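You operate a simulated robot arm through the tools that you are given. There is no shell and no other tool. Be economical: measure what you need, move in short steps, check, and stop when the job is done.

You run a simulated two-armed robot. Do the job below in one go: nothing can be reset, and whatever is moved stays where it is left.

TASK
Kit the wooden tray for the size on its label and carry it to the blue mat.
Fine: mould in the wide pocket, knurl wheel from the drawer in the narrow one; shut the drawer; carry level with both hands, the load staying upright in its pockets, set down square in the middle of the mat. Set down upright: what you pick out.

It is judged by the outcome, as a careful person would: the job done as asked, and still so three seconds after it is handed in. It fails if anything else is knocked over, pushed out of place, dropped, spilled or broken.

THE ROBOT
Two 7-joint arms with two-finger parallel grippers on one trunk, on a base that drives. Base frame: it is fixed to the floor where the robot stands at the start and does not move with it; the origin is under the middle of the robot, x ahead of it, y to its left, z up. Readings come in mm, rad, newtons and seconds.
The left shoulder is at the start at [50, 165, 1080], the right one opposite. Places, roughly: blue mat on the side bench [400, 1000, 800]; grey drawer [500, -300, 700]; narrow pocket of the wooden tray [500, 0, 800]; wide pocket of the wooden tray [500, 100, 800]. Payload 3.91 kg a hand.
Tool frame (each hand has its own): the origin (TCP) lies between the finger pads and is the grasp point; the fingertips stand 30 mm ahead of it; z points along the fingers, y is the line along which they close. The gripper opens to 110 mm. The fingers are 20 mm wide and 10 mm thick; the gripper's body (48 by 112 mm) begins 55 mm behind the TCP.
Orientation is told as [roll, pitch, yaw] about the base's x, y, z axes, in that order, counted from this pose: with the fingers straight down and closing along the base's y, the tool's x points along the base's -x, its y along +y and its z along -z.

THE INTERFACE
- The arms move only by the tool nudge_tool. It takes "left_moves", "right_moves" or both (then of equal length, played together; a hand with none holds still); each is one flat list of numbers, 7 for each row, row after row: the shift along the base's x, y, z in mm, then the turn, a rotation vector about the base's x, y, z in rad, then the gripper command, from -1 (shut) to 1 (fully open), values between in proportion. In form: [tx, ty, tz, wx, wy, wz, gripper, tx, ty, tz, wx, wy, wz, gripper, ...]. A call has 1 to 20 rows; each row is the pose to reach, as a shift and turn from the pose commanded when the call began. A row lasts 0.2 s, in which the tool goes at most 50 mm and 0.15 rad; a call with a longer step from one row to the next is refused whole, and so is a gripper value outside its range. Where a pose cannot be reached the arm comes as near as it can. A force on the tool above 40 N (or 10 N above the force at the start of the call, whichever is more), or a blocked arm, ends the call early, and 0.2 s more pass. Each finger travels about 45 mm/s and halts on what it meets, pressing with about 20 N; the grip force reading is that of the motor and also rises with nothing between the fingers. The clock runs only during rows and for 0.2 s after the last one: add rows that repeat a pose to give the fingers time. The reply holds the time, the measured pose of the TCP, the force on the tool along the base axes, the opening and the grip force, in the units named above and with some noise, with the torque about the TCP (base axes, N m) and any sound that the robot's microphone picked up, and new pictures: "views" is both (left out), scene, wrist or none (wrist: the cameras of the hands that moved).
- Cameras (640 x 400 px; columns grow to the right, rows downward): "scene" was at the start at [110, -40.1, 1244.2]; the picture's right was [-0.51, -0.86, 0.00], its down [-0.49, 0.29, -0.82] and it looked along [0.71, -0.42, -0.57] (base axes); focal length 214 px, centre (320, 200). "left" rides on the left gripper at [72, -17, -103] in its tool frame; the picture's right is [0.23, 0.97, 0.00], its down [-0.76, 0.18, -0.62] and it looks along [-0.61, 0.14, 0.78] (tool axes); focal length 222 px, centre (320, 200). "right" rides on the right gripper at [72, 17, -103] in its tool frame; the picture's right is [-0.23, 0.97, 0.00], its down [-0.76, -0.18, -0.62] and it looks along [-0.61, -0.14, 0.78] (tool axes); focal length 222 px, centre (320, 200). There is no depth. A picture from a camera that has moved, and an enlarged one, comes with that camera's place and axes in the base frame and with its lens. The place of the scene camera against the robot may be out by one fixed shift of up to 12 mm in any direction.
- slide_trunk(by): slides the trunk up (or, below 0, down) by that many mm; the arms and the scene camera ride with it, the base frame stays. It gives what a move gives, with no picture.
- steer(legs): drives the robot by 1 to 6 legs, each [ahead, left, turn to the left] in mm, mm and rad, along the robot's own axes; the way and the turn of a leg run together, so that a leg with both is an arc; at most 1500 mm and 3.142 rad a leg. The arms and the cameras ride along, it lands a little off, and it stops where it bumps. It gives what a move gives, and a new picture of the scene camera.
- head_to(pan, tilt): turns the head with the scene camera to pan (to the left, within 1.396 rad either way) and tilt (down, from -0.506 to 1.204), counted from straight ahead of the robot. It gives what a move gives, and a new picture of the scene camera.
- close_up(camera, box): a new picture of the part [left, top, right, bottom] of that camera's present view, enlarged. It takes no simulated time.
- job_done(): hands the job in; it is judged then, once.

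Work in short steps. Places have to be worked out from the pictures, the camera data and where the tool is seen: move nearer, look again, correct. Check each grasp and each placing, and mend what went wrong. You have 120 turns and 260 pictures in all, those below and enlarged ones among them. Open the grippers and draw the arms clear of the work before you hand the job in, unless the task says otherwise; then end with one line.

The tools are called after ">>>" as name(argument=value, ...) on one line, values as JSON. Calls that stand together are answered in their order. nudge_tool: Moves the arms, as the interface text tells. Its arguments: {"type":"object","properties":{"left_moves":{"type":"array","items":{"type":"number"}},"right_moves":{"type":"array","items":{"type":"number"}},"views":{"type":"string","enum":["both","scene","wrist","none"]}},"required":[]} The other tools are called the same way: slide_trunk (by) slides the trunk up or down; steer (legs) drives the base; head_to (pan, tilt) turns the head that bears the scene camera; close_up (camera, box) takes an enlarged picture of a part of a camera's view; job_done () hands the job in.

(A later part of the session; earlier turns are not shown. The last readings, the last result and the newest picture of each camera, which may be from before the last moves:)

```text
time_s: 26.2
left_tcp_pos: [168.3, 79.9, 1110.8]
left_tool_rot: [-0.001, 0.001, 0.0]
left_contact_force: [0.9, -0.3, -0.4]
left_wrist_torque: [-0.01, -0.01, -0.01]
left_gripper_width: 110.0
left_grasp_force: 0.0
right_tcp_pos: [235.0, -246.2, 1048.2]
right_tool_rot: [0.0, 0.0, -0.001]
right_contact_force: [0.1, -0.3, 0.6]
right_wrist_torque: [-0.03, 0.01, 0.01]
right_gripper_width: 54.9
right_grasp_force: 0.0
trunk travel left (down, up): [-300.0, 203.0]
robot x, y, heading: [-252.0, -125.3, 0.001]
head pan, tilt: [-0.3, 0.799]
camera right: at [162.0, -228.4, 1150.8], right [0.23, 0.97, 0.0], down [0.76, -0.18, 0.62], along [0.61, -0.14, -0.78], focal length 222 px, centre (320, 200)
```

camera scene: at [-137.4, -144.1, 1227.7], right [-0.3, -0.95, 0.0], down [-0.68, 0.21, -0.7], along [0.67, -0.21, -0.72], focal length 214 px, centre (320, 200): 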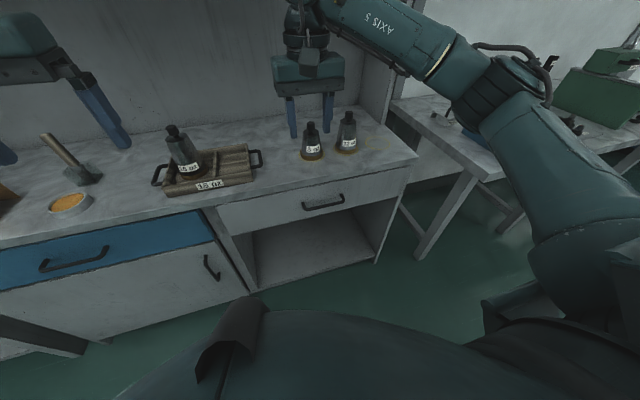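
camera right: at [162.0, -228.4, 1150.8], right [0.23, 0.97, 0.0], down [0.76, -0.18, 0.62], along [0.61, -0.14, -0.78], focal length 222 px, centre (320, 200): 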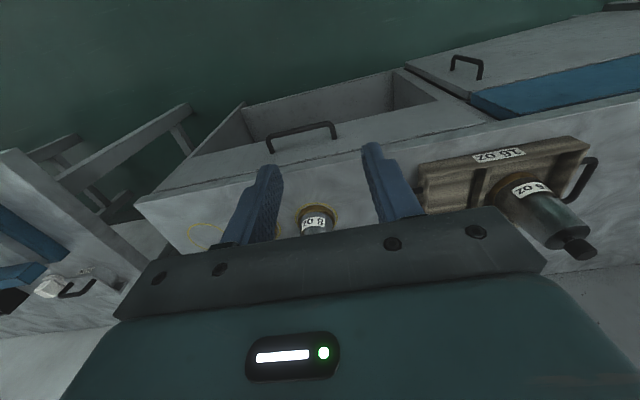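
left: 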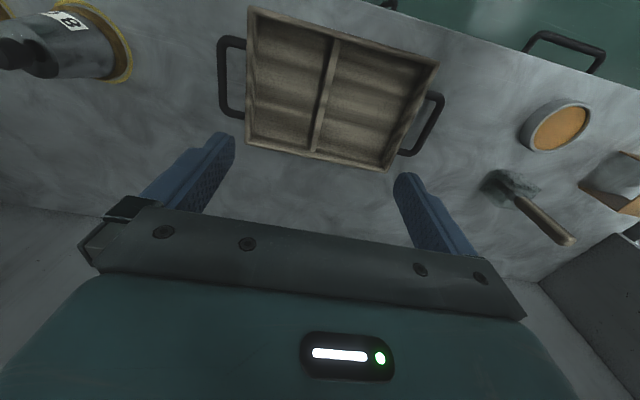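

>>> close_up(camera="scene", box=[200, 130, 420, 270])

>>> close_up(camera="right", box=[140, 80, 400, 240])

```text
2.86 times, centred on (310, 200) of scene
camera zoom: at [-137.3, -143.8, 1227.7], right [-0.3, -0.95, 0.0], down [-0.68, 0.21, -0.7], along [0.67, -0.21, -0.72], focal length 613 px, centre (349, 200)
```

zoom: 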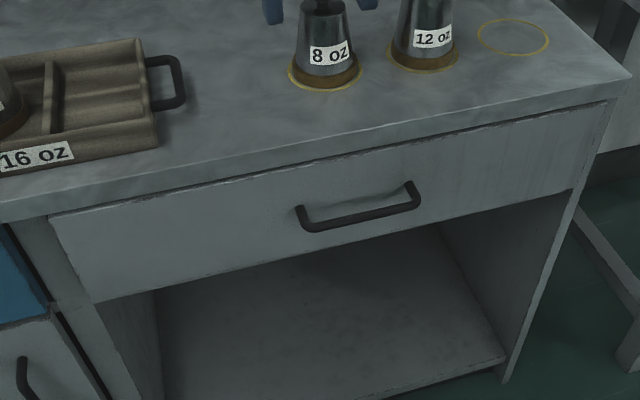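

```text
2.46 times, centred on (270, 160) of right
camera zoom: at [162.0, -228.4, 1150.8], right [0.23, 0.97, 0.0], down [0.76, -0.18, 0.62], along [0.61, -0.14, -0.78], focal length 547 px, centre (443, 298)
```

zoom: 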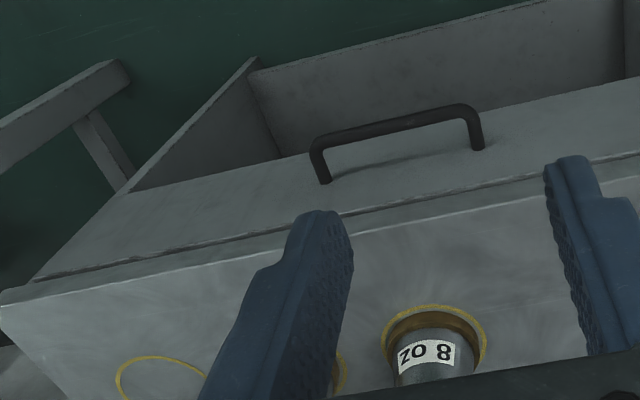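

Handle bar is at about (322, -307, 707), running along y. The bench edge overhangs above, so I'll come in tilted forward with the fingers closing in the vertical plane: first I yaw the hand 90°.

>>> nudge_tool(right_moves=[-5, -5, 0, 0, 0, 0.143, 0.2, -10, -10, 0, 0, 0, 0.286, 0.2, -15, -15, 0, 0, 0, 0.429, 0.2, -20, -20, 0, 0, 0, 0.571, 0.2, -25, -25, 0, 0, 0, 0.714, 0.2, -30, -30, 0, 0, 0, 0.857, 0.2, -35, -35, 0, 0, 0, 1.0, 0.2, -40, -40, 0, 0, 0, 1.143, 0, -45, -45, 0, 0, 0, 1.286, 0, -45, -50, 0, 0, 0, 1.429, 0, -45, -60, 0, 0, 0, 1.571, 0], views="none")

>>> slide_trunk(by=-120)

```text
time_s: 28.6
left_tcp_pos: [166.9, 80.3, 1111.3]
left_tool_rot: [-0.001, 0.001, 0.0]
left_contact_force: [-0.2, 0.0, 0.8]
left_wrist_torque: [0.02, 0.03, 0.02]
left_gripper_width: 110.0
left_grasp_force: 0.0
right_tcp_pos: [61.1, -229.1, 1038.7]
right_tool_rot: [-0.003, 0.001, 1.564]
right_contact_force: [-0.2, 0.2, -0.2]
right_wrist_torque: [0.0, 0.0, -0.01]
right_gripper_width: 55.0
right_grasp_force: 0.1
right hand out of reach, approached as far as the arm can: row 8, 9, 10, 11
trunk travel left (down, up): [-300.0, 203.0]
robot x, y, heading: [-245.5, -124.9, -0.006]
head pan, tilt: [-0.3, 0.799]
```

```text
time_s: 30.1
left_tcp_pos: [167.9, 80.6, 991.9]
left_tool_rot: [0.002, 0.0, -0.001]
left_contact_force: [0.1, 0.3, 0.1]
left_wrist_torque: [0.01, -0.03, 0.0]
left_gripper_width: 110.0
left_grasp_force: 0.0
right_tcp_pos: [61.5, -229.0, 920.7]
right_tool_rot: [-0.004, 0.0, 1.562]
right_contact_force: [-0.1, -0.1, 1.0]
right_wrist_torque: [-0.02, 0.02, -0.04]
right_gripper_width: 55.1
right_grasp_force: 0.0
trunk travel left (down, up): [-180.0, 323.0]
robot x, y, heading: [-250.8, -127.4, -0.002]
head pan, tilt: [-0.3, 0.799]
```

Yawing +90° is near a joint limit, so I turn the other way instead.

>>> nudge_tool(right_moves=[10, -5, 0, 0, 0, -0.148, 0, 20, -5, 0, 0, 0, -0.296, 0, 30, -5, 0, 0, 0, -0.444, 0, 40, -10, 0, 0, 0, -0.592, 0, 55, -15, 0, 0, 0, -0.74, 0, 70, -20, 0, 0, 0, -0.888, 0, 85, -25, 0, 0, 0, -1.036, 0, 100, -30, 0, 0, 0, -1.184, 0, 110, -30, 0, 0, 0, -1.332, 0, 120, -30, 0, 0, 0, -1.48, 0, 130, -30, 0, 0, 0, -1.628, 0, 130, -30, 0, 0, 0, -1.776, 0, 130, -30, 0, 0, 0, -1.924, 0, 130, -30, 0, 0, 0, -2.072, 0, 130, -30, 0, 0, 0, -2.22, 0, 130, -30, 0, 0, 0, -2.368, 0, 130, -30, 0, 0, 0, -2.516, 0, 130, -30, 0, 0, 0, -2.664, 0, 130, -30, 0, 0, 0, -2.812, 0, 130, -30, 0, 0, 0, -2.96, 0], views="none")

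>>> nudge_tool(right_moves=[0, -10, 0, 0, 0, -0.1, 0, 0, -20, 0, 0, 0, -0.177, 0], views="both")

```text
time_s: 34.3
left_tcp_pos: [168.4, 79.5, 991.9]
left_tool_rot: [0.002, 0.001, -0.002]
left_contact_force: [0.2, 0.5, 0.4]
left_wrist_torque: [-0.03, 0.02, 0.03]
left_gripper_width: 109.8
left_grasp_force: 0.0
right_tcp_pos: [191.7, -258.1, 918.8]
right_tool_rot: [0.001, 0.001, -1.4]
right_contact_force: [-0.1, 0.0, 0.1]
right_wrist_torque: [-0.02, -0.02, 0.01]
right_gripper_width: 54.9
right_grasp_force: 0.1
trunk travel left (down, up): [-180.0, 323.0]
robot x, y, heading: [-250.4, -125.9, -0.0]
head pan, tilt: [-0.3, 0.799]
```

```text
time_s: 34.9
left_tcp_pos: [167.7, 81.8, 991.5]
left_tool_rot: [0.0, 0.0, -0.002]
left_contact_force: [-0.3, 0.4, -0.3]
left_wrist_torque: [0.03, -0.03, 0.0]
left_gripper_width: 110.2
left_grasp_force: 0.0
right_tcp_pos: [192.0, -279.4, 920.8]
right_tool_rot: [-0.001, 0.001, -1.573]
right_contact_force: [-0.1, -0.9, 0.2]
right_wrist_torque: [-0.02, 0.01, -0.02]
right_gripper_width: 54.7
right_grasp_force: 0.1
trunk travel left (down, up): [-180.0, 323.0]
robot x, y, heading: [-249.4, -124.4, -0.004]
head pan, tilt: [-0.3, 0.799]
camera scene: at [-137.4, -143.7, 1107.7], right [-0.3, -0.95, 0.0], down [-0.68, 0.21, -0.7], along [0.67, -0.21, -0.72], focal length 214 px, centre (320, 200)
camera right: at [208.4, -205.7, 1022.0], right [0.97, -0.23, 0.0], down [-0.18, -0.76, 0.62], along [-0.14, -0.61, -0.78], focal length 222 px, centre (320, 200)
```

scene: 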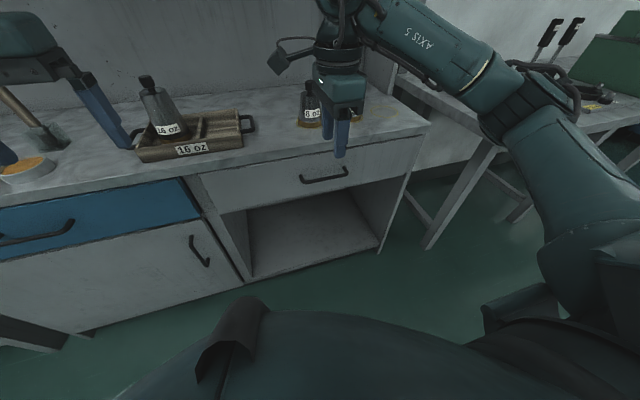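
right: 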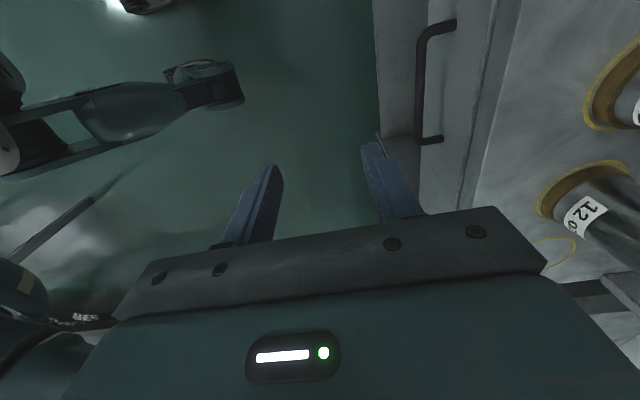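

Yaw -90° reached cleanly, handle confirmed at (321, -307, 707). Now I tilt the fingers forward by about 80° while descending to stand before the handle.

>>> nudge_tool(right_moves=[4, -3, -20, 0, -0.14, 0, 0, 8, -6, -40, 0, -0.28, 0, 0, 12, -9, -60, 0, -0.42, 0, 0, 16, -12, -80, 0, -0.56, 0, 0, 20, -15, -100, 0, -0.7, 0, 0, 24, -18, -120, 0, -0.84, 0, 0, 28, -21, -140, 0, -0.98, 0, 0, 32, -24, -160, 0, -1.12, 0, 0, 36, -27, -180, 0, -1.26, 0, 0, 40, -28, -205, 0, -1.4, 0, 0], views="both")

>>> close_up(camera="scene", box=[220, 100, 420, 240])

```text
time_s: 37.1
left_tcp_pos: [167.3, 80.3, 990.9]
left_tool_rot: [-0.001, 0.001, -0.002]
left_contact_force: [0.3, 0.4, -0.1]
left_wrist_torque: [-0.02, -0.01, -0.01]
left_gripper_width: 109.9
left_grasp_force: 0.1
right_tcp_pos: [218.5, -300.6, 779.7]
right_tool_rot: [0.979, 0.001, -1.573]
right_contact_force: [0.1, -0.4, -0.7]
right_wrist_torque: [0.01, -0.01, -0.02]
right_gripper_width: 55.0
right_grasp_force: 0.1
right hand out of reach, approached as far as the arm can: row 8, 9, 10
trunk travel left (down, up): [-180.0, 323.0]
robot x, y, heading: [-251.4, -120.3, 0.001]
head pan, tilt: [-0.3, 0.799]
camera scene: at [-137.3, -143.7, 1107.7], right [-0.3, -0.95, 0.0], down [-0.68, 0.21, -0.7], along [0.67, -0.21, -0.72], focal length 214 px, centre (320, 200)
camera right: at [142.4, -227.2, 850.0], right [0.54, -0.23, 0.81], down [-0.62, -0.76, 0.2], along [0.57, -0.61, -0.56], focal length 222 px, centre (320, 200)
```

scene: 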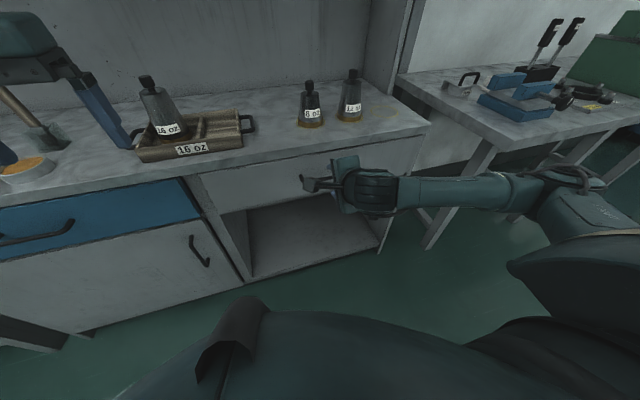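
right: 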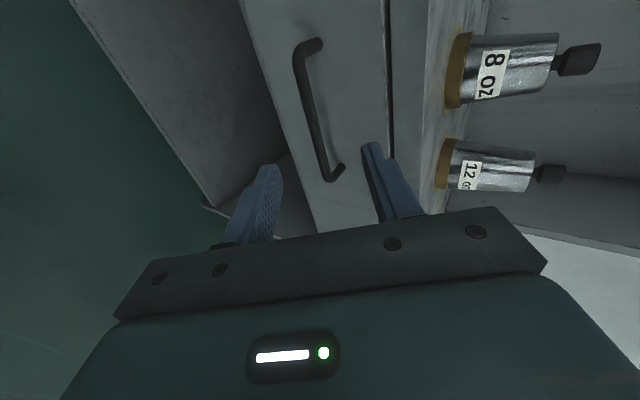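

```text
2.86 times, centred on (320, 170) of scene
camera zoom: at [-137.3, -143.7, 1107.7], right [-0.3, -0.95, 0.0], down [-0.68, 0.21, -0.7], along [0.67, -0.21, -0.72], focal length 613 px, centre (320, 286)
```

zoom: 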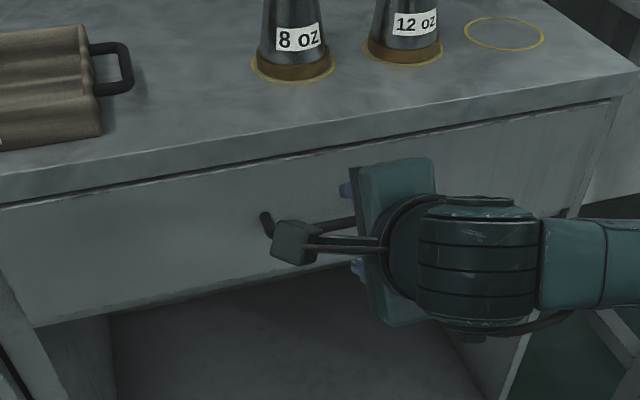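

The arm tilts to 56°, which suffices. Re-triangulated from wrist views, the bar is at (327, -305, 690); I line up 70 mm behind it along the finger direction with a 40 mm opening.

>>> nudge_tool(right_moves=[20, -2, -20, 0, 0, 0, -0.2, 38, -4, -43, 0, 0, 0, -0.28, 38, -4, -43, 0, 0, 0, -0.28], views="wrist")

>>> close_up(camera="right", box=[220, 60, 440, 220])

```text
time_s: 37.9
left_tcp_pos: [166.5, 79.6, 991.9]
left_tool_rot: [-0.002, 0.0, -0.001]
left_contact_force: [0.0, -0.2, -0.7]
left_wrist_torque: [0.01, 0.0, -0.01]
left_gripper_width: 110.1
left_grasp_force: 0.0
right_tcp_pos: [257.8, -305.0, 736.5]
right_tool_rot: [0.979, 0.001, -1.574]
right_contact_force: [0.2, 0.6, -1.0]
right_wrist_torque: [0.02, -0.03, -0.01]
right_gripper_width: 39.4
right_grasp_force: 0.2
trunk travel left (down, up): [-180.0, 323.0]
robot x, y, heading: [-249.0, -127.9, -0.004]
head pan, tilt: [-0.3, 0.799]
camera right: at [181.9, -232.0, 807.1], right [0.54, -0.23, 0.81], down [-0.62, -0.76, 0.2], along [0.57, -0.61, -0.56], focal length 222 px, centre (320, 200)
```

right: 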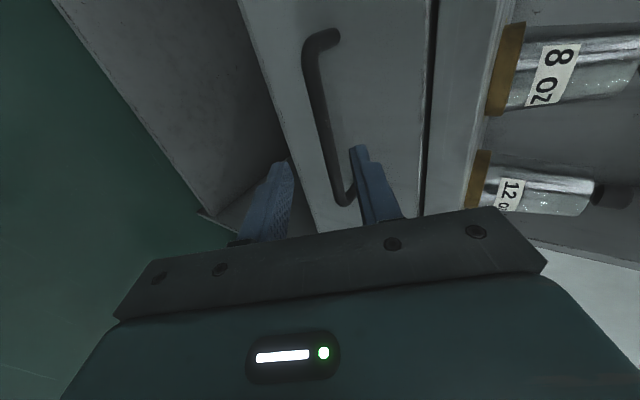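

```text
2.50 times, centred on (330, 140) of right
camera zoom: at [181.9, -232.0, 807.1], right [0.54, -0.23, 0.81], down [-0.62, -0.76, 0.2], along [0.57, -0.61, -0.56], focal length 555 px, centre (295, 350)
```

zoom: 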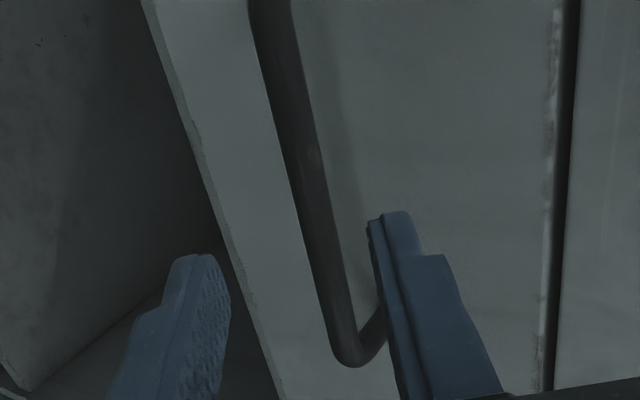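

Bar confirmed at (327, z 692). I advance along the fingers so the bar sits between the pads.

>>> nudge_tool(right_moves=[19, 0, -12, 0, 0, 0, -0.28, 38, 0, -24, 0, 0, 0, -0.28, 56, 0, -35, 0, 0, 0, -0.28], views="wrist")

>>> close_up(camera="right", box=[220, 60, 440, 220])

```text
time_s: 38.7
left_tcp_pos: [168.1, 80.4, 991.7]
left_tool_rot: [0.0, -0.001, -0.002]
left_contact_force: [0.2, 0.2, 0.6]
left_wrist_torque: [-0.05, -0.02, -0.01]
left_gripper_width: 110.2
left_grasp_force: 0.1
right_tcp_pos: [315.3, -304.0, 701.8]
right_tool_rot: [0.978, 0.002, -1.574]
right_contact_force: [-0.1, -0.5, -0.1]
right_wrist_torque: [0.0, 0.02, -0.02]
right_gripper_width: 39.5
right_grasp_force: 0.0
trunk travel left (down, up): [-180.0, 323.0]
robot x, y, heading: [-249.8, -125.3, -0.004]
head pan, tilt: [-0.3, 0.799]
camera right: at [238.4, -231.4, 772.9], right [0.54, -0.23, 0.81], down [-0.62, -0.76, 0.2], along [0.57, -0.61, -0.56], focal length 222 px, centre (320, 200)
```

right: 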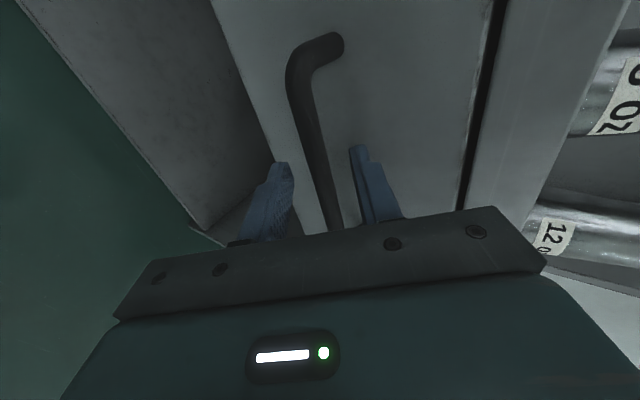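

```text
2.50 times, centred on (330, 140) of right
camera zoom: at [238.4, -231.4, 772.9], right [0.54, -0.23, 0.81], down [-0.62, -0.76, 0.2], along [0.57, -0.61, -0.56], focal length 555 px, centre (295, 350)
```

zoom: 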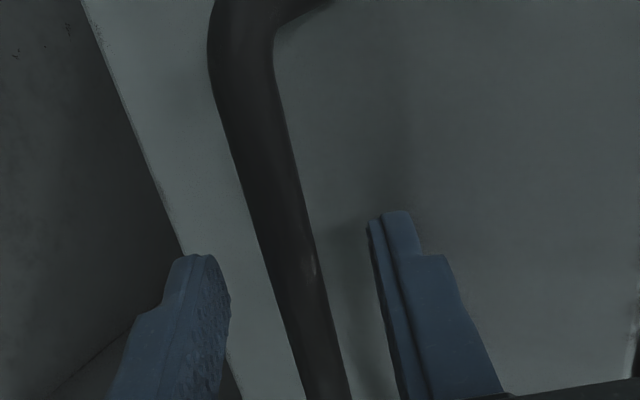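

The bar is between the fingers. I close the grip.

>>> nudge_tool(right_moves=[0, 0, 0, 0, 0, 0, -0.6, 0, 0, 0, 0, 0, 0, -1, 0, 0, 0, 0, 0, 0, -1, 0, 0, 0, 0, 0, 0, -1, 0, 0, 0, 0, 0, 0, -1], views="wrist")

```text
time_s: 39.9
left_tcp_pos: [166.9, 79.3, 991.9]
left_tool_rot: [-0.001, -0.001, -0.002]
left_contact_force: [0.3, -0.2, 0.4]
left_wrist_torque: [0.02, 0.03, -0.04]
left_gripper_width: 109.9
left_grasp_force: 0.1
right_tcp_pos: [315.8, -304.2, 704.5]
right_tool_rot: [0.98, -0.001, -1.574]
right_contact_force: [2.7, -2.4, 14.5]
right_wrist_torque: [-0.38, -0.13, 0.26]
right_gripper_width: 11.5
right_grasp_force: 45.1
trunk travel left (down, up): [-180.0, 323.0]
robot x, y, heading: [-251.4, -125.9, -0.001]
head pan, tilt: [-0.3, 0.799]
camera right: at [238.0, -231.0, 774.6], right [0.54, -0.23, 0.81], down [-0.62, -0.76, 0.2], along [0.57, -0.61, -0.55], focal length 222 px, centre (320, 200)
```

right: 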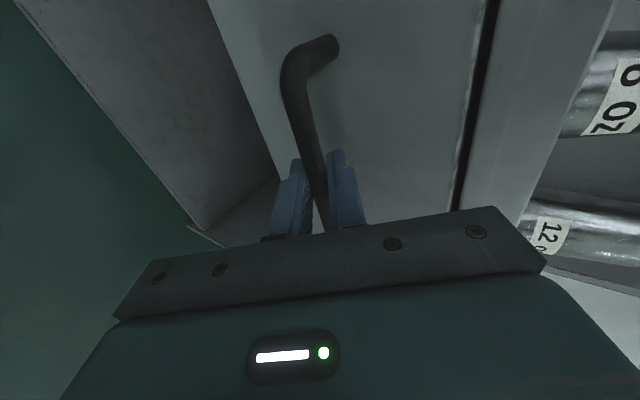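

The bar is gripped (11.5 mm). I pull the drawer 80 mm toward me, easing the vertical load.

>>> nudge_tool(right_moves=[0, 0, 3, 0, 0, 0, -1, -15, 0, 3, 0, 0, 0, -1, -30, 0, 3, 0, 0, 0, -1, -50, 0, 3, 0, 0, 0, -1, -70, 0, 3, 0, 0, 0, -1, -90, 0, 3, 0, 0, 0, -1], views="both")

```text
time_s: 41.1
left_tcp_pos: [168.3, 78.6, 991.3]
left_tool_rot: [0.001, 0.001, -0.004]
left_contact_force: [0.7, -0.6, 0.1]
left_wrist_torque: [0.0, 0.01, -0.03]
left_gripper_width: 109.7
left_grasp_force: 0.1
right_tcp_pos: [253.7, -303.9, 705.3]
right_tool_rot: [0.948, -0.013, -1.595]
right_contact_force: [-3.2, -1.9, -7.5]
right_wrist_torque: [-0.61, 0.21, 0.2]
right_gripper_width: 11.6
right_grasp_force: 44.8
right hand out of reach, approached as far as the arm can: row 3, 4, 5
trunk travel left (down, up): [-180.0, 323.0]
robot x, y, heading: [-249.8, -128.4, -0.004]
head pan, tilt: [-0.3, 0.799]
stopped in row 5 (right hand): the force on the tool passed its limit (the readings are from after the stop); the commanded pose is now the measured one
camera scene: at [-137.3, -144.6, 1107.7], right [-0.3, -0.95, 0.0], down [-0.68, 0.21, -0.7], along [0.67, -0.21, -0.72], focal length 214 px, centre (320, 200)
camera right: at [180.8, -227.4, 776.7], right [0.56, -0.23, 0.79], down [-0.63, -0.74, 0.23], along [0.54, -0.63, -0.56], focal length 222 px, centre (320, 200)
```

scene: 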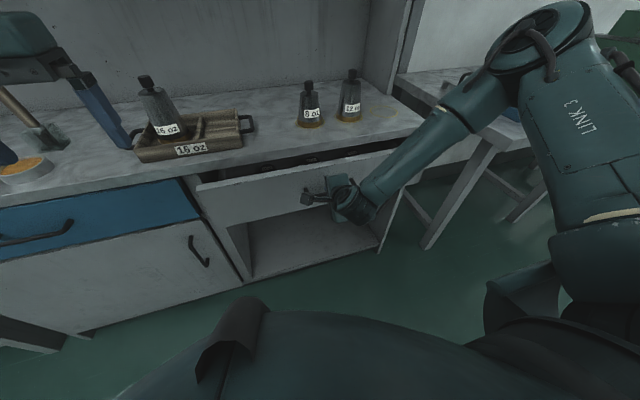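
right: 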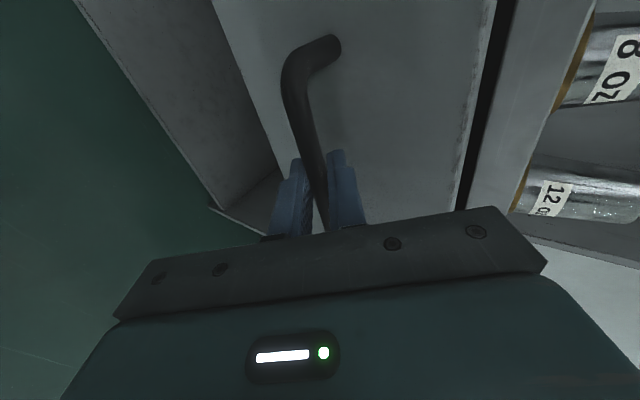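

The drawer is out about 60 mm and the arm is at its limit, so I pull further by backing the base slowly.

>>> steer(legs=[[-90, 0, 0]])

```text
time_s: 42.2
left_tcp_pos: [81.2, 79.2, 990.1]
left_tool_rot: [0.001, 0.002, -0.002]
left_contact_force: [-0.1, -1.3, 0.2]
left_wrist_torque: [0.0, 0.03, 0.03]
left_gripper_width: 109.7
left_grasp_force: 0.0
right_tcp_pos: [166.2, -302.7, 705.3]
right_tool_rot: [0.95, -0.012, -1.595]
right_contact_force: [0.1, -5.5, -22.6]
right_wrist_torque: [-0.7, 0.07, -0.1]
right_gripper_width: 12.0
right_grasp_force: 44.5
trunk travel left (down, up): [-180.0, 323.0]
robot x, y, heading: [-339.4, -128.5, -0.004]
head pan, tilt: [-0.3, 0.799]
camera scene: at [-224.8, -144.8, 1107.3], right [-0.3, -0.95, 0.0], down [-0.69, 0.21, -0.7], along [0.66, -0.21, -0.72], focal length 214 px, centre (320, 200)
```

scene: 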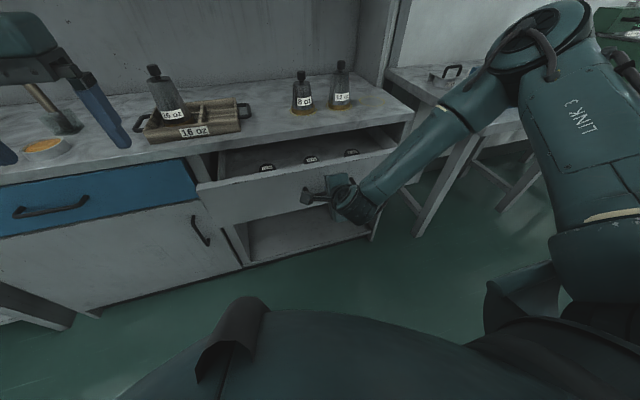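

The drawer slides well, showing three labelled wheels inside. I pull a bit further, then look.

>>> steer(legs=[[-60, 0, 0]])

>>> close_up(camera="scene", box=[190, 110, 410, 240])

```text
time_s: 43.1
left_tcp_pos: [21.4, 77.8, 990.6]
left_tool_rot: [0.0, 0.002, -0.005]
left_contact_force: [0.6, -0.3, 0.2]
left_wrist_torque: [0.03, -0.01, 0.0]
left_gripper_width: 109.9
left_grasp_force: 0.1
right_tcp_pos: [108.0, -302.2, 705.2]
right_tool_rot: [0.95, -0.013, -1.595]
right_contact_force: [0.2, 0.5, -13.2]
right_wrist_torque: [-0.32, 0.0, 0.47]
right_gripper_width: 11.5
right_grasp_force: 45.1
trunk travel left (down, up): [-180.0, 323.0]
robot x, y, heading: [-397.3, -123.6, -0.006]
head pan, tilt: [-0.3, 0.799]
camera scene: at [-284.4, -144.1, 1107.5], right [-0.3, -0.95, 0.0], down [-0.68, 0.21, -0.7], along [0.66, -0.21, -0.72], focal length 214 px, centre (320, 200)
```

scene: 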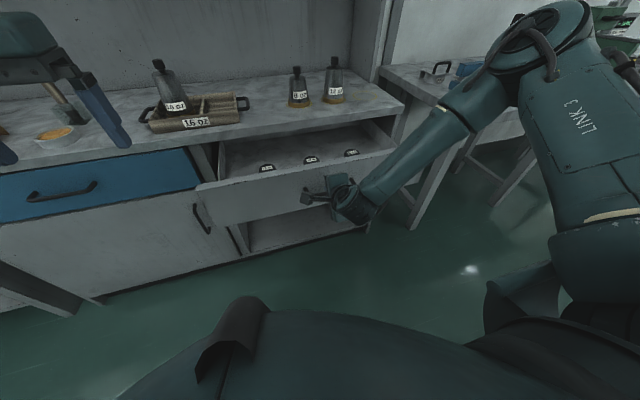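

```text
2.91 times, centred on (300, 175) of scene
camera zoom: at [-284.4, -144.1, 1107.5], right [-0.3, -0.95, 0.0], down [-0.68, 0.21, -0.7], along [0.66, -0.21, -0.72], focal length 624 px, centre (378, 273)
```

zoom: 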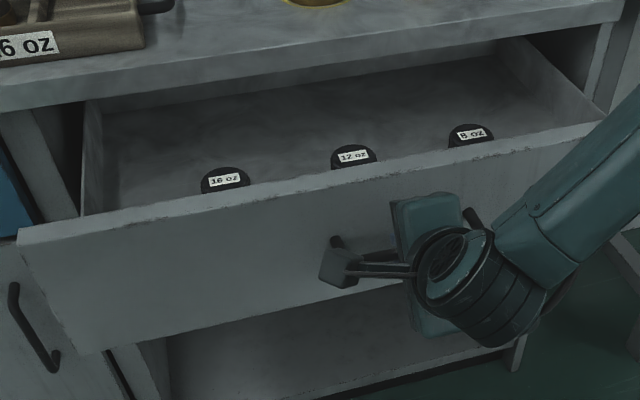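

The drawer is open about 205 mm. Wheels read 16 oz (left), 12 oz, 8 oz. I release the handle and back straight off.

>>> nudge_tool(right_moves=[0, 0, 0, 0, 0, 0, -0.6, 0, 0, 0, 0, 0, 0, -0.15, 0, 0, 0, 0, 0, 0, -0.15], views="none")

>>> steer(legs=[[-90, 0, 0]])

```text
time_s: 43.9
left_tcp_pos: [20.4, 79.6, 990.7]
left_tool_rot: [0.001, -0.001, -0.003]
left_contact_force: [0.1, -0.2, 0.2]
left_wrist_torque: [-0.01, -0.03, 0.01]
left_gripper_width: 110.2
left_grasp_force: 0.0
right_tcp_pos: [105.3, -303.9, 705.1]
right_tool_rot: [0.949, -0.014, -1.594]
right_contact_force: [-2.5, -0.5, -0.8]
right_wrist_torque: [-0.03, 0.04, 0.02]
right_gripper_width: 45.5
right_grasp_force: 0.1
trunk travel left (down, up): [-180.0, 323.0]
robot x, y, heading: [-395.1, -124.7, -0.006]
head pan, tilt: [-0.3, 0.799]
```

```text
time_s: 45.0
left_tcp_pos: [-69.1, 79.7, 991.4]
left_tool_rot: [-0.002, 0.0, -0.004]
left_contact_force: [0.5, -0.1, 0.8]
left_wrist_torque: [0.02, 0.01, -0.01]
left_gripper_width: 110.1
left_grasp_force: 0.0
right_tcp_pos: [18.1, -301.9, 706.0]
right_tool_rot: [0.948, -0.013, -1.595]
right_contact_force: [-0.1, 0.2, 0.1]
right_wrist_torque: [0.02, -0.01, 0.0]
right_gripper_width: 46.9
right_grasp_force: 0.1
trunk travel left (down, up): [-180.0, 323.0]
robot x, y, heading: [-485.3, -123.6, -0.0]
head pan, tilt: [-0.3, 0.799]
camera scene: at [-374.6, -143.6, 1107.8], right [-0.3, -0.95, 0.0], down [-0.68, 0.21, -0.7], along [0.67, -0.21, -0.72], focal length 214 px, centre (320, 200)
```

scene: 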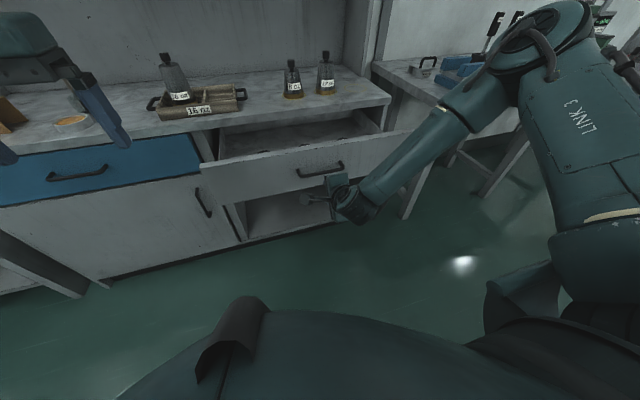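

Clear of the handle. I bring the hand upright and raise it.

>>> nudge_tool(right_moves=[0, 0, 35, 0, 0.136, 0, 0, 0, 0, 70, 0, 0.272, 0, 0, 5, 0, 105, 0, 0.408, 0, 0, 10, 0, 140, 0, 0.544, 0, 0, 20, 0, 175, 0, 0.68, 0, 0, 30, 0, 210, 0, 0.816, 0, 0, 40, 0, 245, 0, 0.949, 0, 0], views="none")

>>> nudge_tool(right_moves=[6, 2, 0, 0, 0, 0.145, 0, 12, 4, 0, 0, 0, 0.29, 0, 18, 6, 0, 0, 0, 0.435, 0, 24, 8, 0, 0, 0, 0.58, 0, 30, 10, 0, 0, 0, 0.725, 0, 36, 12, 0, 0, 0, 0.87, 0, 42, 14, 0, 0, 0, 1.015, 0, 48, 16, 0, 0, 0, 1.16, 0, 54, 18, 0, 0, 0, 1.305, 0, 60, 20, 0, 0, 0, 1.45, 0, 66, 22, 0, 0, 0, 1.595, 0], views="wrist")

```text
time_s: 46.6
left_tcp_pos: [-69.2, 79.7, 991.2]
left_tool_rot: [0.0, 0.001, -0.004]
left_contact_force: [0.3, 0.4, 0.1]
left_wrist_torque: [-0.01, 0.01, 0.01]
left_gripper_width: 110.0
left_grasp_force: 0.0
right_tcp_pos: [57.5, -302.9, 951.3]
right_tool_rot: [-0.004, -0.027, -1.572]
right_contact_force: [1.0, 0.3, 0.3]
right_wrist_torque: [0.02, 0.0, -0.01]
right_gripper_width: 55.1
right_grasp_force: 0.0
trunk travel left (down, up): [-180.0, 323.0]
robot x, y, heading: [-486.8, -126.1, -0.003]
head pan, tilt: [-0.3, 0.799]
```

```text
time_s: 49.0
left_tcp_pos: [-68.9, 78.4, 990.4]
left_tool_rot: [0.002, 0.0, -0.005]
left_contact_force: [0.1, 0.0, -0.9]
left_wrist_torque: [-0.03, -0.02, 0.02]
left_gripper_width: 110.3
left_grasp_force: 0.1
right_tcp_pos: [124.0, -281.2, 951.0]
right_tool_rot: [0.0, -0.03, 0.023]
right_contact_force: [0.0, -0.1, 0.5]
right_wrist_torque: [-0.01, -0.02, -0.01]
right_gripper_width: 55.0
right_grasp_force: 0.1
trunk travel left (down, up): [-180.0, 323.0]
robot x, y, heading: [-484.5, -123.0, -0.007]
head pan, tilt: [-0.3, 0.799]
camera right: at [46.9, -264.9, 1050.9], right [0.2, 0.98, 0.01], down [0.75, -0.16, 0.64], along [0.63, -0.13, -0.77], focal length 222 px, centre (320, 200)
```

right: 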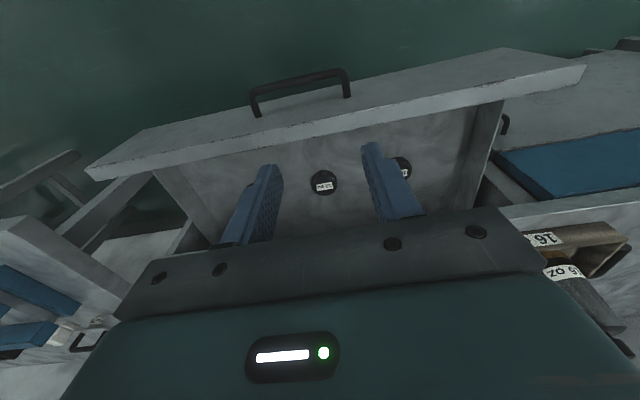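

I drive forward and a bit left so the 16 oz wheel is within reach, straightening the hand.

>>> steer(legs=[[0, 120, 0], [180, 0, 0]])

>>> nudge_tool(right_moves=[-20, 0, -30, 0, 0.03, -0.023, 0.3, -50, 0, -60, 0, 0.03, -0.023, 0.3], views="wrist")

```text
time_s: 51.4
left_tcp_pos: [109.5, 196.8, 990.7]
left_tool_rot: [0.0, 0.0, -0.004]
left_contact_force: [-0.2, -0.8, -0.2]
left_wrist_torque: [-0.02, -0.02, -0.03]
left_gripper_width: 110.1
left_grasp_force: 0.1
right_tcp_pos: [301.7, -162.4, 951.4]
right_tool_rot: [-0.002, -0.027, 0.019]
right_contact_force: [-1.0, 0.2, -0.7]
right_wrist_torque: [0.01, 0.0, 0.02]
right_gripper_width: 55.0
right_grasp_force: 0.0
trunk travel left (down, up): [-180.0, 323.0]
robot x, y, heading: [-308.0, -5.8, -0.004]
head pan, tilt: [-0.3, 0.799]
camera scene: at [-196.0, -25.4, 1107.7], right [-0.3, -0.95, 0.0], down [-0.68, 0.22, -0.7], along [0.66, -0.21, -0.72], focal length 214 px, centre (320, 200)
```

scene: 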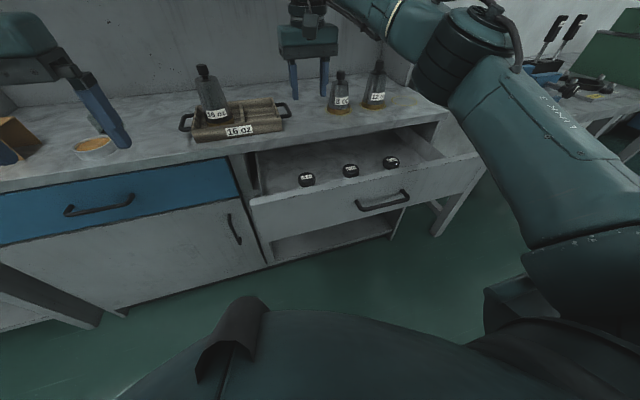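

```text
time_s: 52.0
left_tcp_pos: [109.2, 197.5, 991.6]
left_tool_rot: [0.0, 0.001, -0.007]
left_contact_force: [-0.1, -0.7, 0.4]
left_wrist_torque: [0.0, 0.03, -0.02]
left_gripper_width: 109.9
left_grasp_force: 0.0
right_tcp_pos: [250.5, -163.2, 890.2]
right_tool_rot: [0.002, 0.002, -0.003]
right_contact_force: [0.3, 0.9, 0.3]
right_wrist_torque: [0.01, 0.0, -0.01]
right_gripper_width: 71.4
right_grasp_force: 0.1
trunk travel left (down, up): [-180.0, 323.0]
robot x, y, heading: [-308.5, -7.3, -0.003]
head pan, tilt: [-0.3, 0.799]
camera right: at [178.0, -145.5, 992.9], right [0.23, 0.97, 0.0], down [0.76, -0.18, 0.62], along [0.6, -0.14, -0.78], focal length 222 px, centre (320, 200)
```

right: 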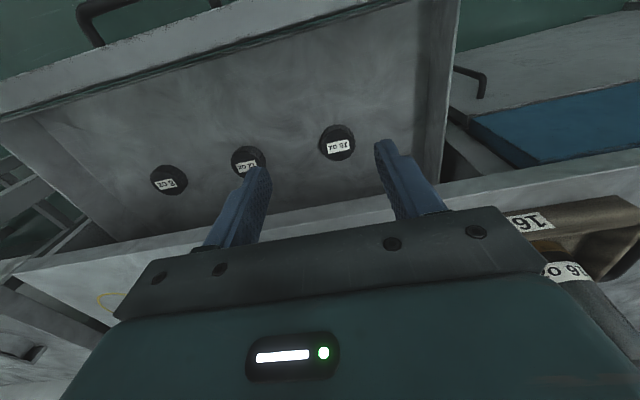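

>>> close_up(camera="right", box=[140, 90, 460, 250])

>>> close_up(camera="scene", box=[230, 110, 450, 250])

```text
2.00 times, centred on (300, 170) of right
camera zoom: at [178.0, -145.5, 992.9], right [0.23, 0.97, 0.0], down [0.76, -0.18, 0.62], along [0.6, -0.14, -0.78], focal length 444 px, centre (360, 260)
```

zoom: 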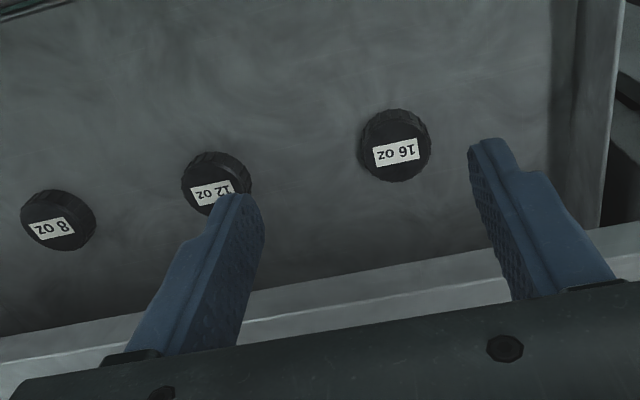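

```text
2.86 times, centred on (340, 180) of scene
camera zoom: at [-196.1, -25.5, 1107.7], right [-0.3, -0.95, 0.0], down [-0.68, 0.22, -0.7], along [0.67, -0.21, -0.72], focal length 613 px, centre (263, 257)
```

zoom: 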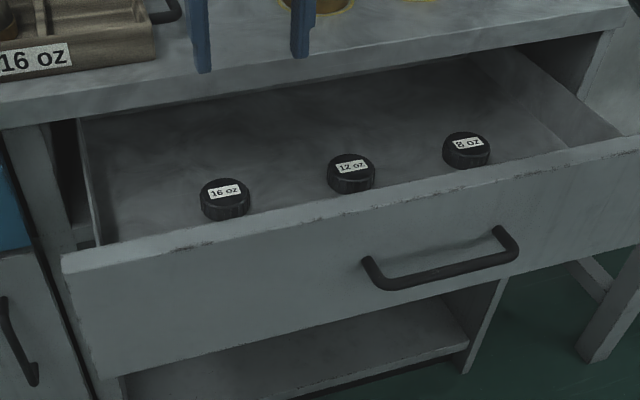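

The 16 oz wheel is near (321, -148, 671). I move over it for a closer second view.

>>> nudge_tool(right_moves=[20, 8, -20, 0, 0, 0, 0.3, 30, 15, -50, 0, 0, 0, 0.3], views="wrist")

>>> close_up(camera="right", box=[200, 60, 440, 220])

>>> close_up(camera="scene", box=[230, 80, 400, 220])

```text
time_s: 52.6
left_tcp_pos: [109.7, 197.2, 990.7]
left_tool_rot: [-0.001, 0.003, -0.004]
left_contact_force: [-0.7, -0.1, -0.1]
left_wrist_torque: [-0.06, -0.01, -0.05]
left_gripper_width: 110.1
left_grasp_force: 0.1
right_tcp_pos: [280.7, -148.5, 842.5]
right_tool_rot: [0.0, 0.001, -0.003]
right_contact_force: [-0.7, -0.6, -0.3]
right_wrist_torque: [-0.03, 0.0, -0.02]
right_gripper_width: 71.5
right_grasp_force: 0.1
trunk travel left (down, up): [-180.0, 323.0]
robot x, y, heading: [-304.6, -5.9, -0.006]
head pan, tilt: [-0.3, 0.799]
camera right: at [208.2, -130.8, 944.0], right [0.23, 0.97, 0.0], down [0.76, -0.18, 0.62], along [0.6, -0.14, -0.78], focal length 222 px, centre (320, 200)
```

right: 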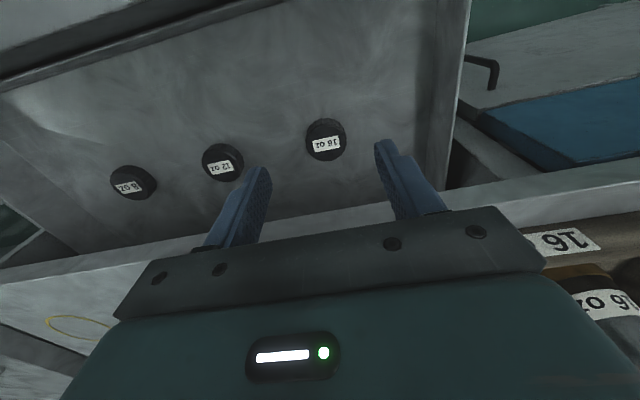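

```text
2.50 times, centred on (320, 140) of right
camera zoom: at [208.2, -130.8, 944.0], right [0.23, 0.97, 0.0], down [0.76, -0.18, 0.62], along [0.6, -0.14, -0.78], focal length 555 px, centre (320, 350)
```

zoom: 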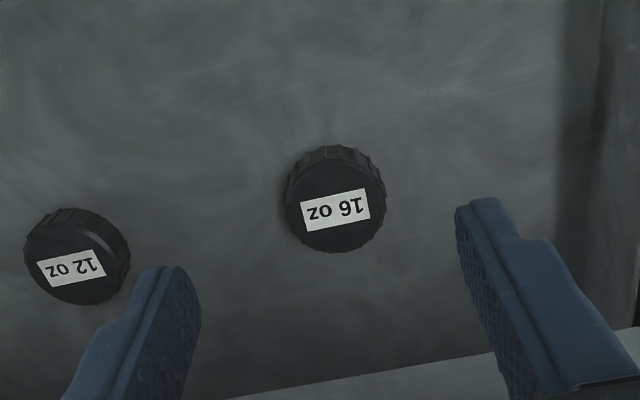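

```text
2.86 times, centred on (315, 150) of scene
camera zoom: at [-196.1, -25.4, 1107.7], right [-0.3, -0.95, 0.0], down [-0.68, 0.22, -0.7], along [0.66, -0.21, -0.72], focal length 613 px, centre (334, 343)
```

zoom: 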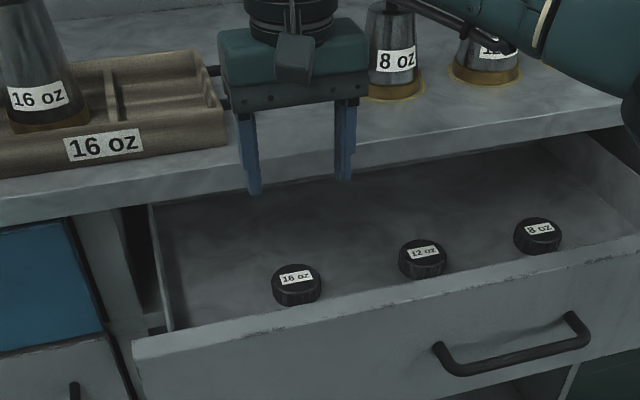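

With finger-calibrated views the wheel is at about (334, -150), top z≈658 on a floor at 633. That is too near under the bench edge (x≈362), so I'll pull the drawer about 50 mm more by pressing on the inside of its front with closed fingers.

>>> nudge_tool(right_moves=[-15, -45, 0, 0, 0, 0, -0.4, -30, -90, 0, 0, 0, 0, -1, -45, -130, 0, 0, 0, 0, -1, -55, -150, 0, 0, 0, 0, -1, -55, -150, -30, 0, 0, 0, -1, -55, -150, -60, 0, 0, 0, -1], views="both")

```text
time_s: 54.0
left_tcp_pos: [109.2, 197.0, 991.4]
left_tool_rot: [-0.001, 0.001, -0.003]
left_contact_force: [0.7, 0.2, 0.2]
left_wrist_torque: [0.01, -0.01, -0.01]
left_gripper_width: 110.2
left_grasp_force: 0.0
right_tcp_pos: [226.5, -297.8, 781.7]
right_tool_rot: [0.002, 0.002, -0.003]
right_contact_force: [0.6, 0.1, -0.3]
right_wrist_torque: [0.01, 0.0, 0.02]
right_gripper_width: 0.0
right_grasp_force: 20.4
trunk travel left (down, up): [-180.0, 323.0]
robot x, y, heading: [-305.2, -8.6, -0.0]
head pan, tilt: [-0.3, 0.799]
camera scene: at [-196.1, -25.4, 1107.7], right [-0.3, -0.95, 0.0], down [-0.68, 0.22, -0.7], along [0.66, -0.21, -0.72], focal length 214 px, centre (320, 200)
camera right: at [153.5, -279.6, 883.1], right [0.23, 0.97, 0.0], down [0.76, -0.18, 0.62], along [0.6, -0.14, -0.78], focal length 222 px, centre (320, 200)
```

scene: 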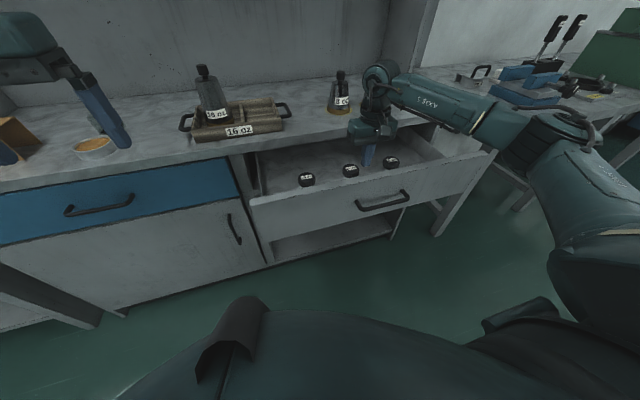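
right: 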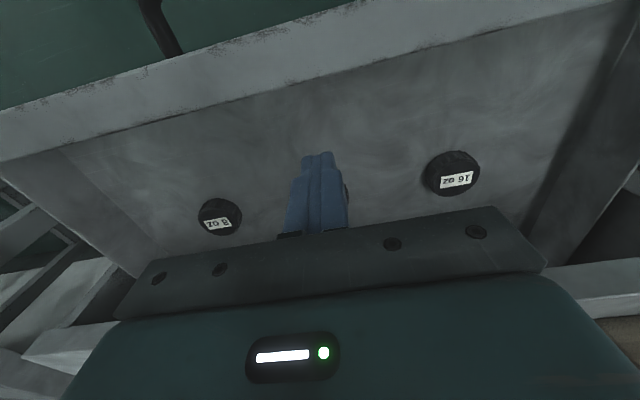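

The fingers are inside the drawer behind the front (inner face x ≈ 192). I descend 45 mm and push the front toward me about 50 mm.

>>> nudge_tool(right_moves=[0, 0, -25, 0, 0, 0, -1, 0, 0, -45, 0, 0, 0, -1, -12, 0, -45, 0, 0, 0, -1, -24, 0, -45, 0, 0, 0, -1, -34, 0, -45, 0, 0, 0, -1, -44, 0, -45, 0, 0, 0, -1, -54, 0, -45, 0, 0, 0, -1, -64, 0, -45, 0, 0, 0, -1, -74, 0, -45, 0, 0, 0, -1, -80, 0, -45, 0, 0, 0, -1], views="both")

```text
time_s: 56.2
left_tcp_pos: [109.0, 196.2, 991.6]
left_tool_rot: [0.0, 0.0, -0.005]
left_contact_force: [-0.4, 0.4, -0.5]
left_wrist_torque: [-0.02, 0.0, 0.01]
left_gripper_width: 109.8
left_grasp_force: 0.1
right_tcp_pos: [145.3, -297.2, 735.9]
right_tool_rot: [0.001, 0.003, -0.003]
right_contact_force: [-0.1, -0.7, 0.2]
right_wrist_torque: [-0.01, -0.02, 0.05]
right_gripper_width: 0.1
right_grasp_force: 20.1
trunk travel left (down, up): [-180.0, 323.0]
robot x, y, heading: [-307.4, -9.9, 0.001]
head pan, tilt: [-0.3, 0.799]
camera scene: at [-196.3, -25.4, 1107.7], right [-0.3, -0.95, 0.0], down [-0.68, 0.22, -0.7], along [0.67, -0.21, -0.72], focal length 214 px, centre (320, 200)
camera right: at [72.8, -280.1, 838.2], right [0.23, 0.97, 0.0], down [0.76, -0.18, 0.62], along [0.6, -0.14, -0.78], focal length 222 px, centre (320, 200)
```

scene: 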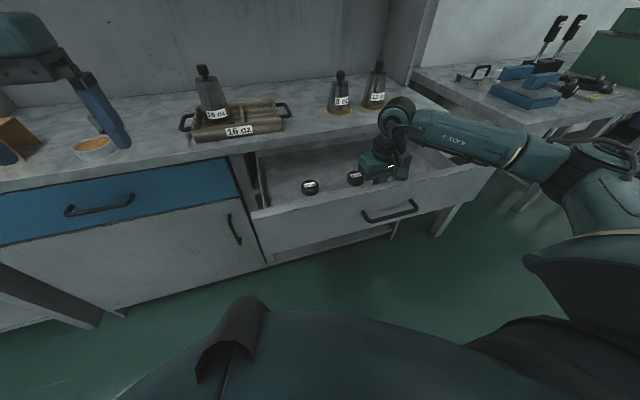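
right: 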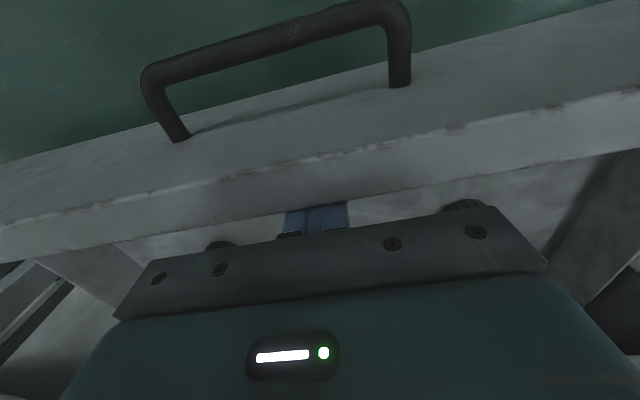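

The front follows the fingers; I push a further 45 mm.

>>> nudge_tool(right_moves=[-10, 0, 0, 0, 0, 0, -1, -20, 0, 0, 0, 0, 0, -1, -30, 0, 0, 0, 0, 0, -1, -38, 0, 0, 0, 0, 0, -1, -45, 0, 0, 0, 0, 0, -1], views="scene")

```text
time_s: 57.4
left_tcp_pos: [108.9, 197.0, 991.4]
left_tool_rot: [-0.001, 0.0, -0.004]
left_contact_force: [0.0, -0.5, 0.2]
left_wrist_torque: [0.01, -0.02, -0.02]
left_gripper_width: 110.1
left_grasp_force: 0.0
right_tcp_pos: [98.8, -297.9, 736.2]
right_tool_rot: [0.003, 0.003, -0.005]
right_contact_force: [-0.6, -0.7, -0.6]
right_wrist_torque: [0.0, 0.03, -0.03]
right_gripper_width: 0.0
right_grasp_force: 20.2
trunk travel left (down, up): [-180.0, 323.0]
robot x, y, heading: [-307.1, -3.0, -0.008]
head pan, tilt: [-0.3, 0.799]
camera scene: at [-196.2, -25.4, 1107.7], right [-0.3, -0.95, 0.0], down [-0.68, 0.22, -0.7], along [0.67, -0.21, -0.72], focal length 214 px, centre (320, 200)
```

scene: 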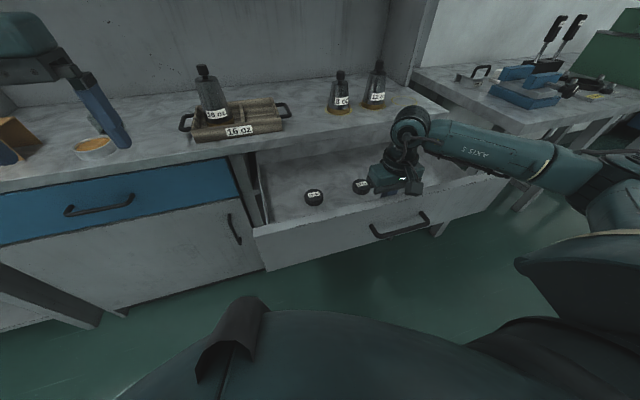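

Enough room now. I move off the front, rise, and go above the 16 oz wheel with the gripper open.

>>> nudge_tool(right_moves=[10, 0, 0, 0, 0, 0, -1, 20, 0, 30, 0, 0, 0, -1, 30, 0, 70, 0, 0, 0, -0.6, 50, 30, 95, 0, 0, 0, -0.2, 75, 70, 95, 0, 0, 0, 0.2, 100, 110, 95, 0, 0, 0, 0.4, 115, 145, 95, 0, 0, 0, 0.5, 115, 145, 75, 0, 0, 0, 0.5], views="wrist")

>>> close_up(camera="right", box=[200, 60, 440, 220])

>>> close_up(camera="scene", box=[230, 100, 400, 240])

```text
time_s: 59.2
left_tcp_pos: [109.7, 197.9, 991.3]
left_tool_rot: [0.0, 0.0, -0.005]
left_contact_force: [-0.1, 0.7, 0.0]
left_wrist_torque: [-0.02, -0.02, 0.03]
left_gripper_width: 110.1
left_grasp_force: 0.1
right_tcp_pos: [215.2, -153.1, 810.7]
right_tool_rot: [0.001, 0.002, -0.004]
right_contact_force: [0.5, 0.0, 0.3]
right_wrist_torque: [0.0, -0.01, -0.03]
right_gripper_width: 82.6
right_grasp_force: 0.0
trunk travel left (down, up): [-180.0, 323.0]
robot x, y, heading: [-307.3, -7.0, -0.005]
head pan, tilt: [-0.3, 0.799]
camera right: at [143.6, -135.0, 913.0], right [0.23, 0.97, 0.0], down [0.76, -0.18, 0.62], along [0.6, -0.14, -0.78], focal length 222 px, centre (320, 200)
```

right: 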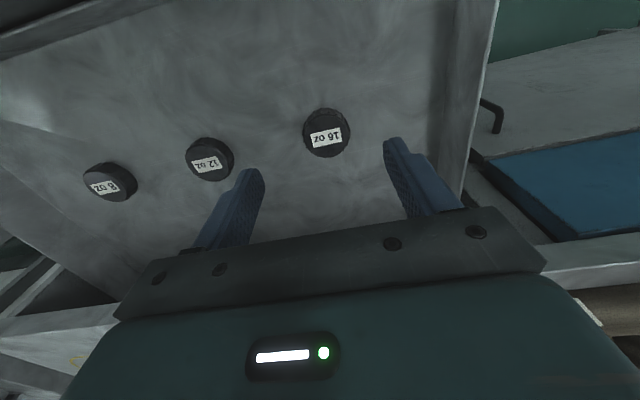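

```text
2.50 times, centred on (320, 140) of right
camera zoom: at [143.6, -135.0, 913.0], right [0.23, 0.97, 0.0], down [0.76, -0.18, 0.62], along [0.6, -0.14, -0.78], focal length 555 px, centre (320, 350)
```

zoom: 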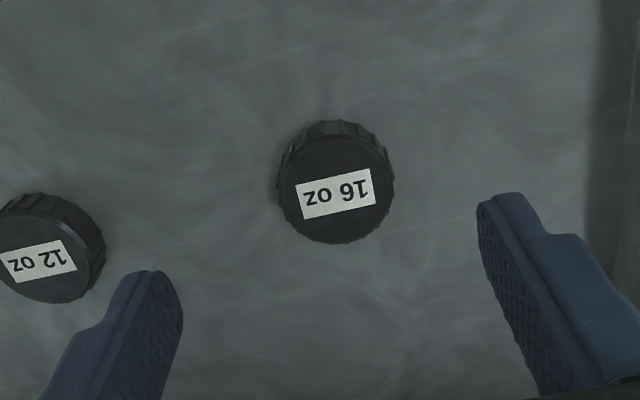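

```text
2.86 times, centred on (315, 170) of scene
camera zoom: at [-196.2, -25.4, 1107.7], right [-0.3, -0.95, 0.0], down [-0.68, 0.22, -0.7], along [0.67, -0.21, -0.72], focal length 613 px, centre (334, 286)
```

zoom: 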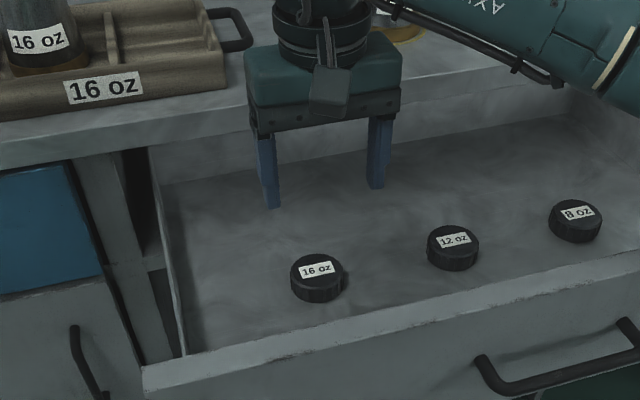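

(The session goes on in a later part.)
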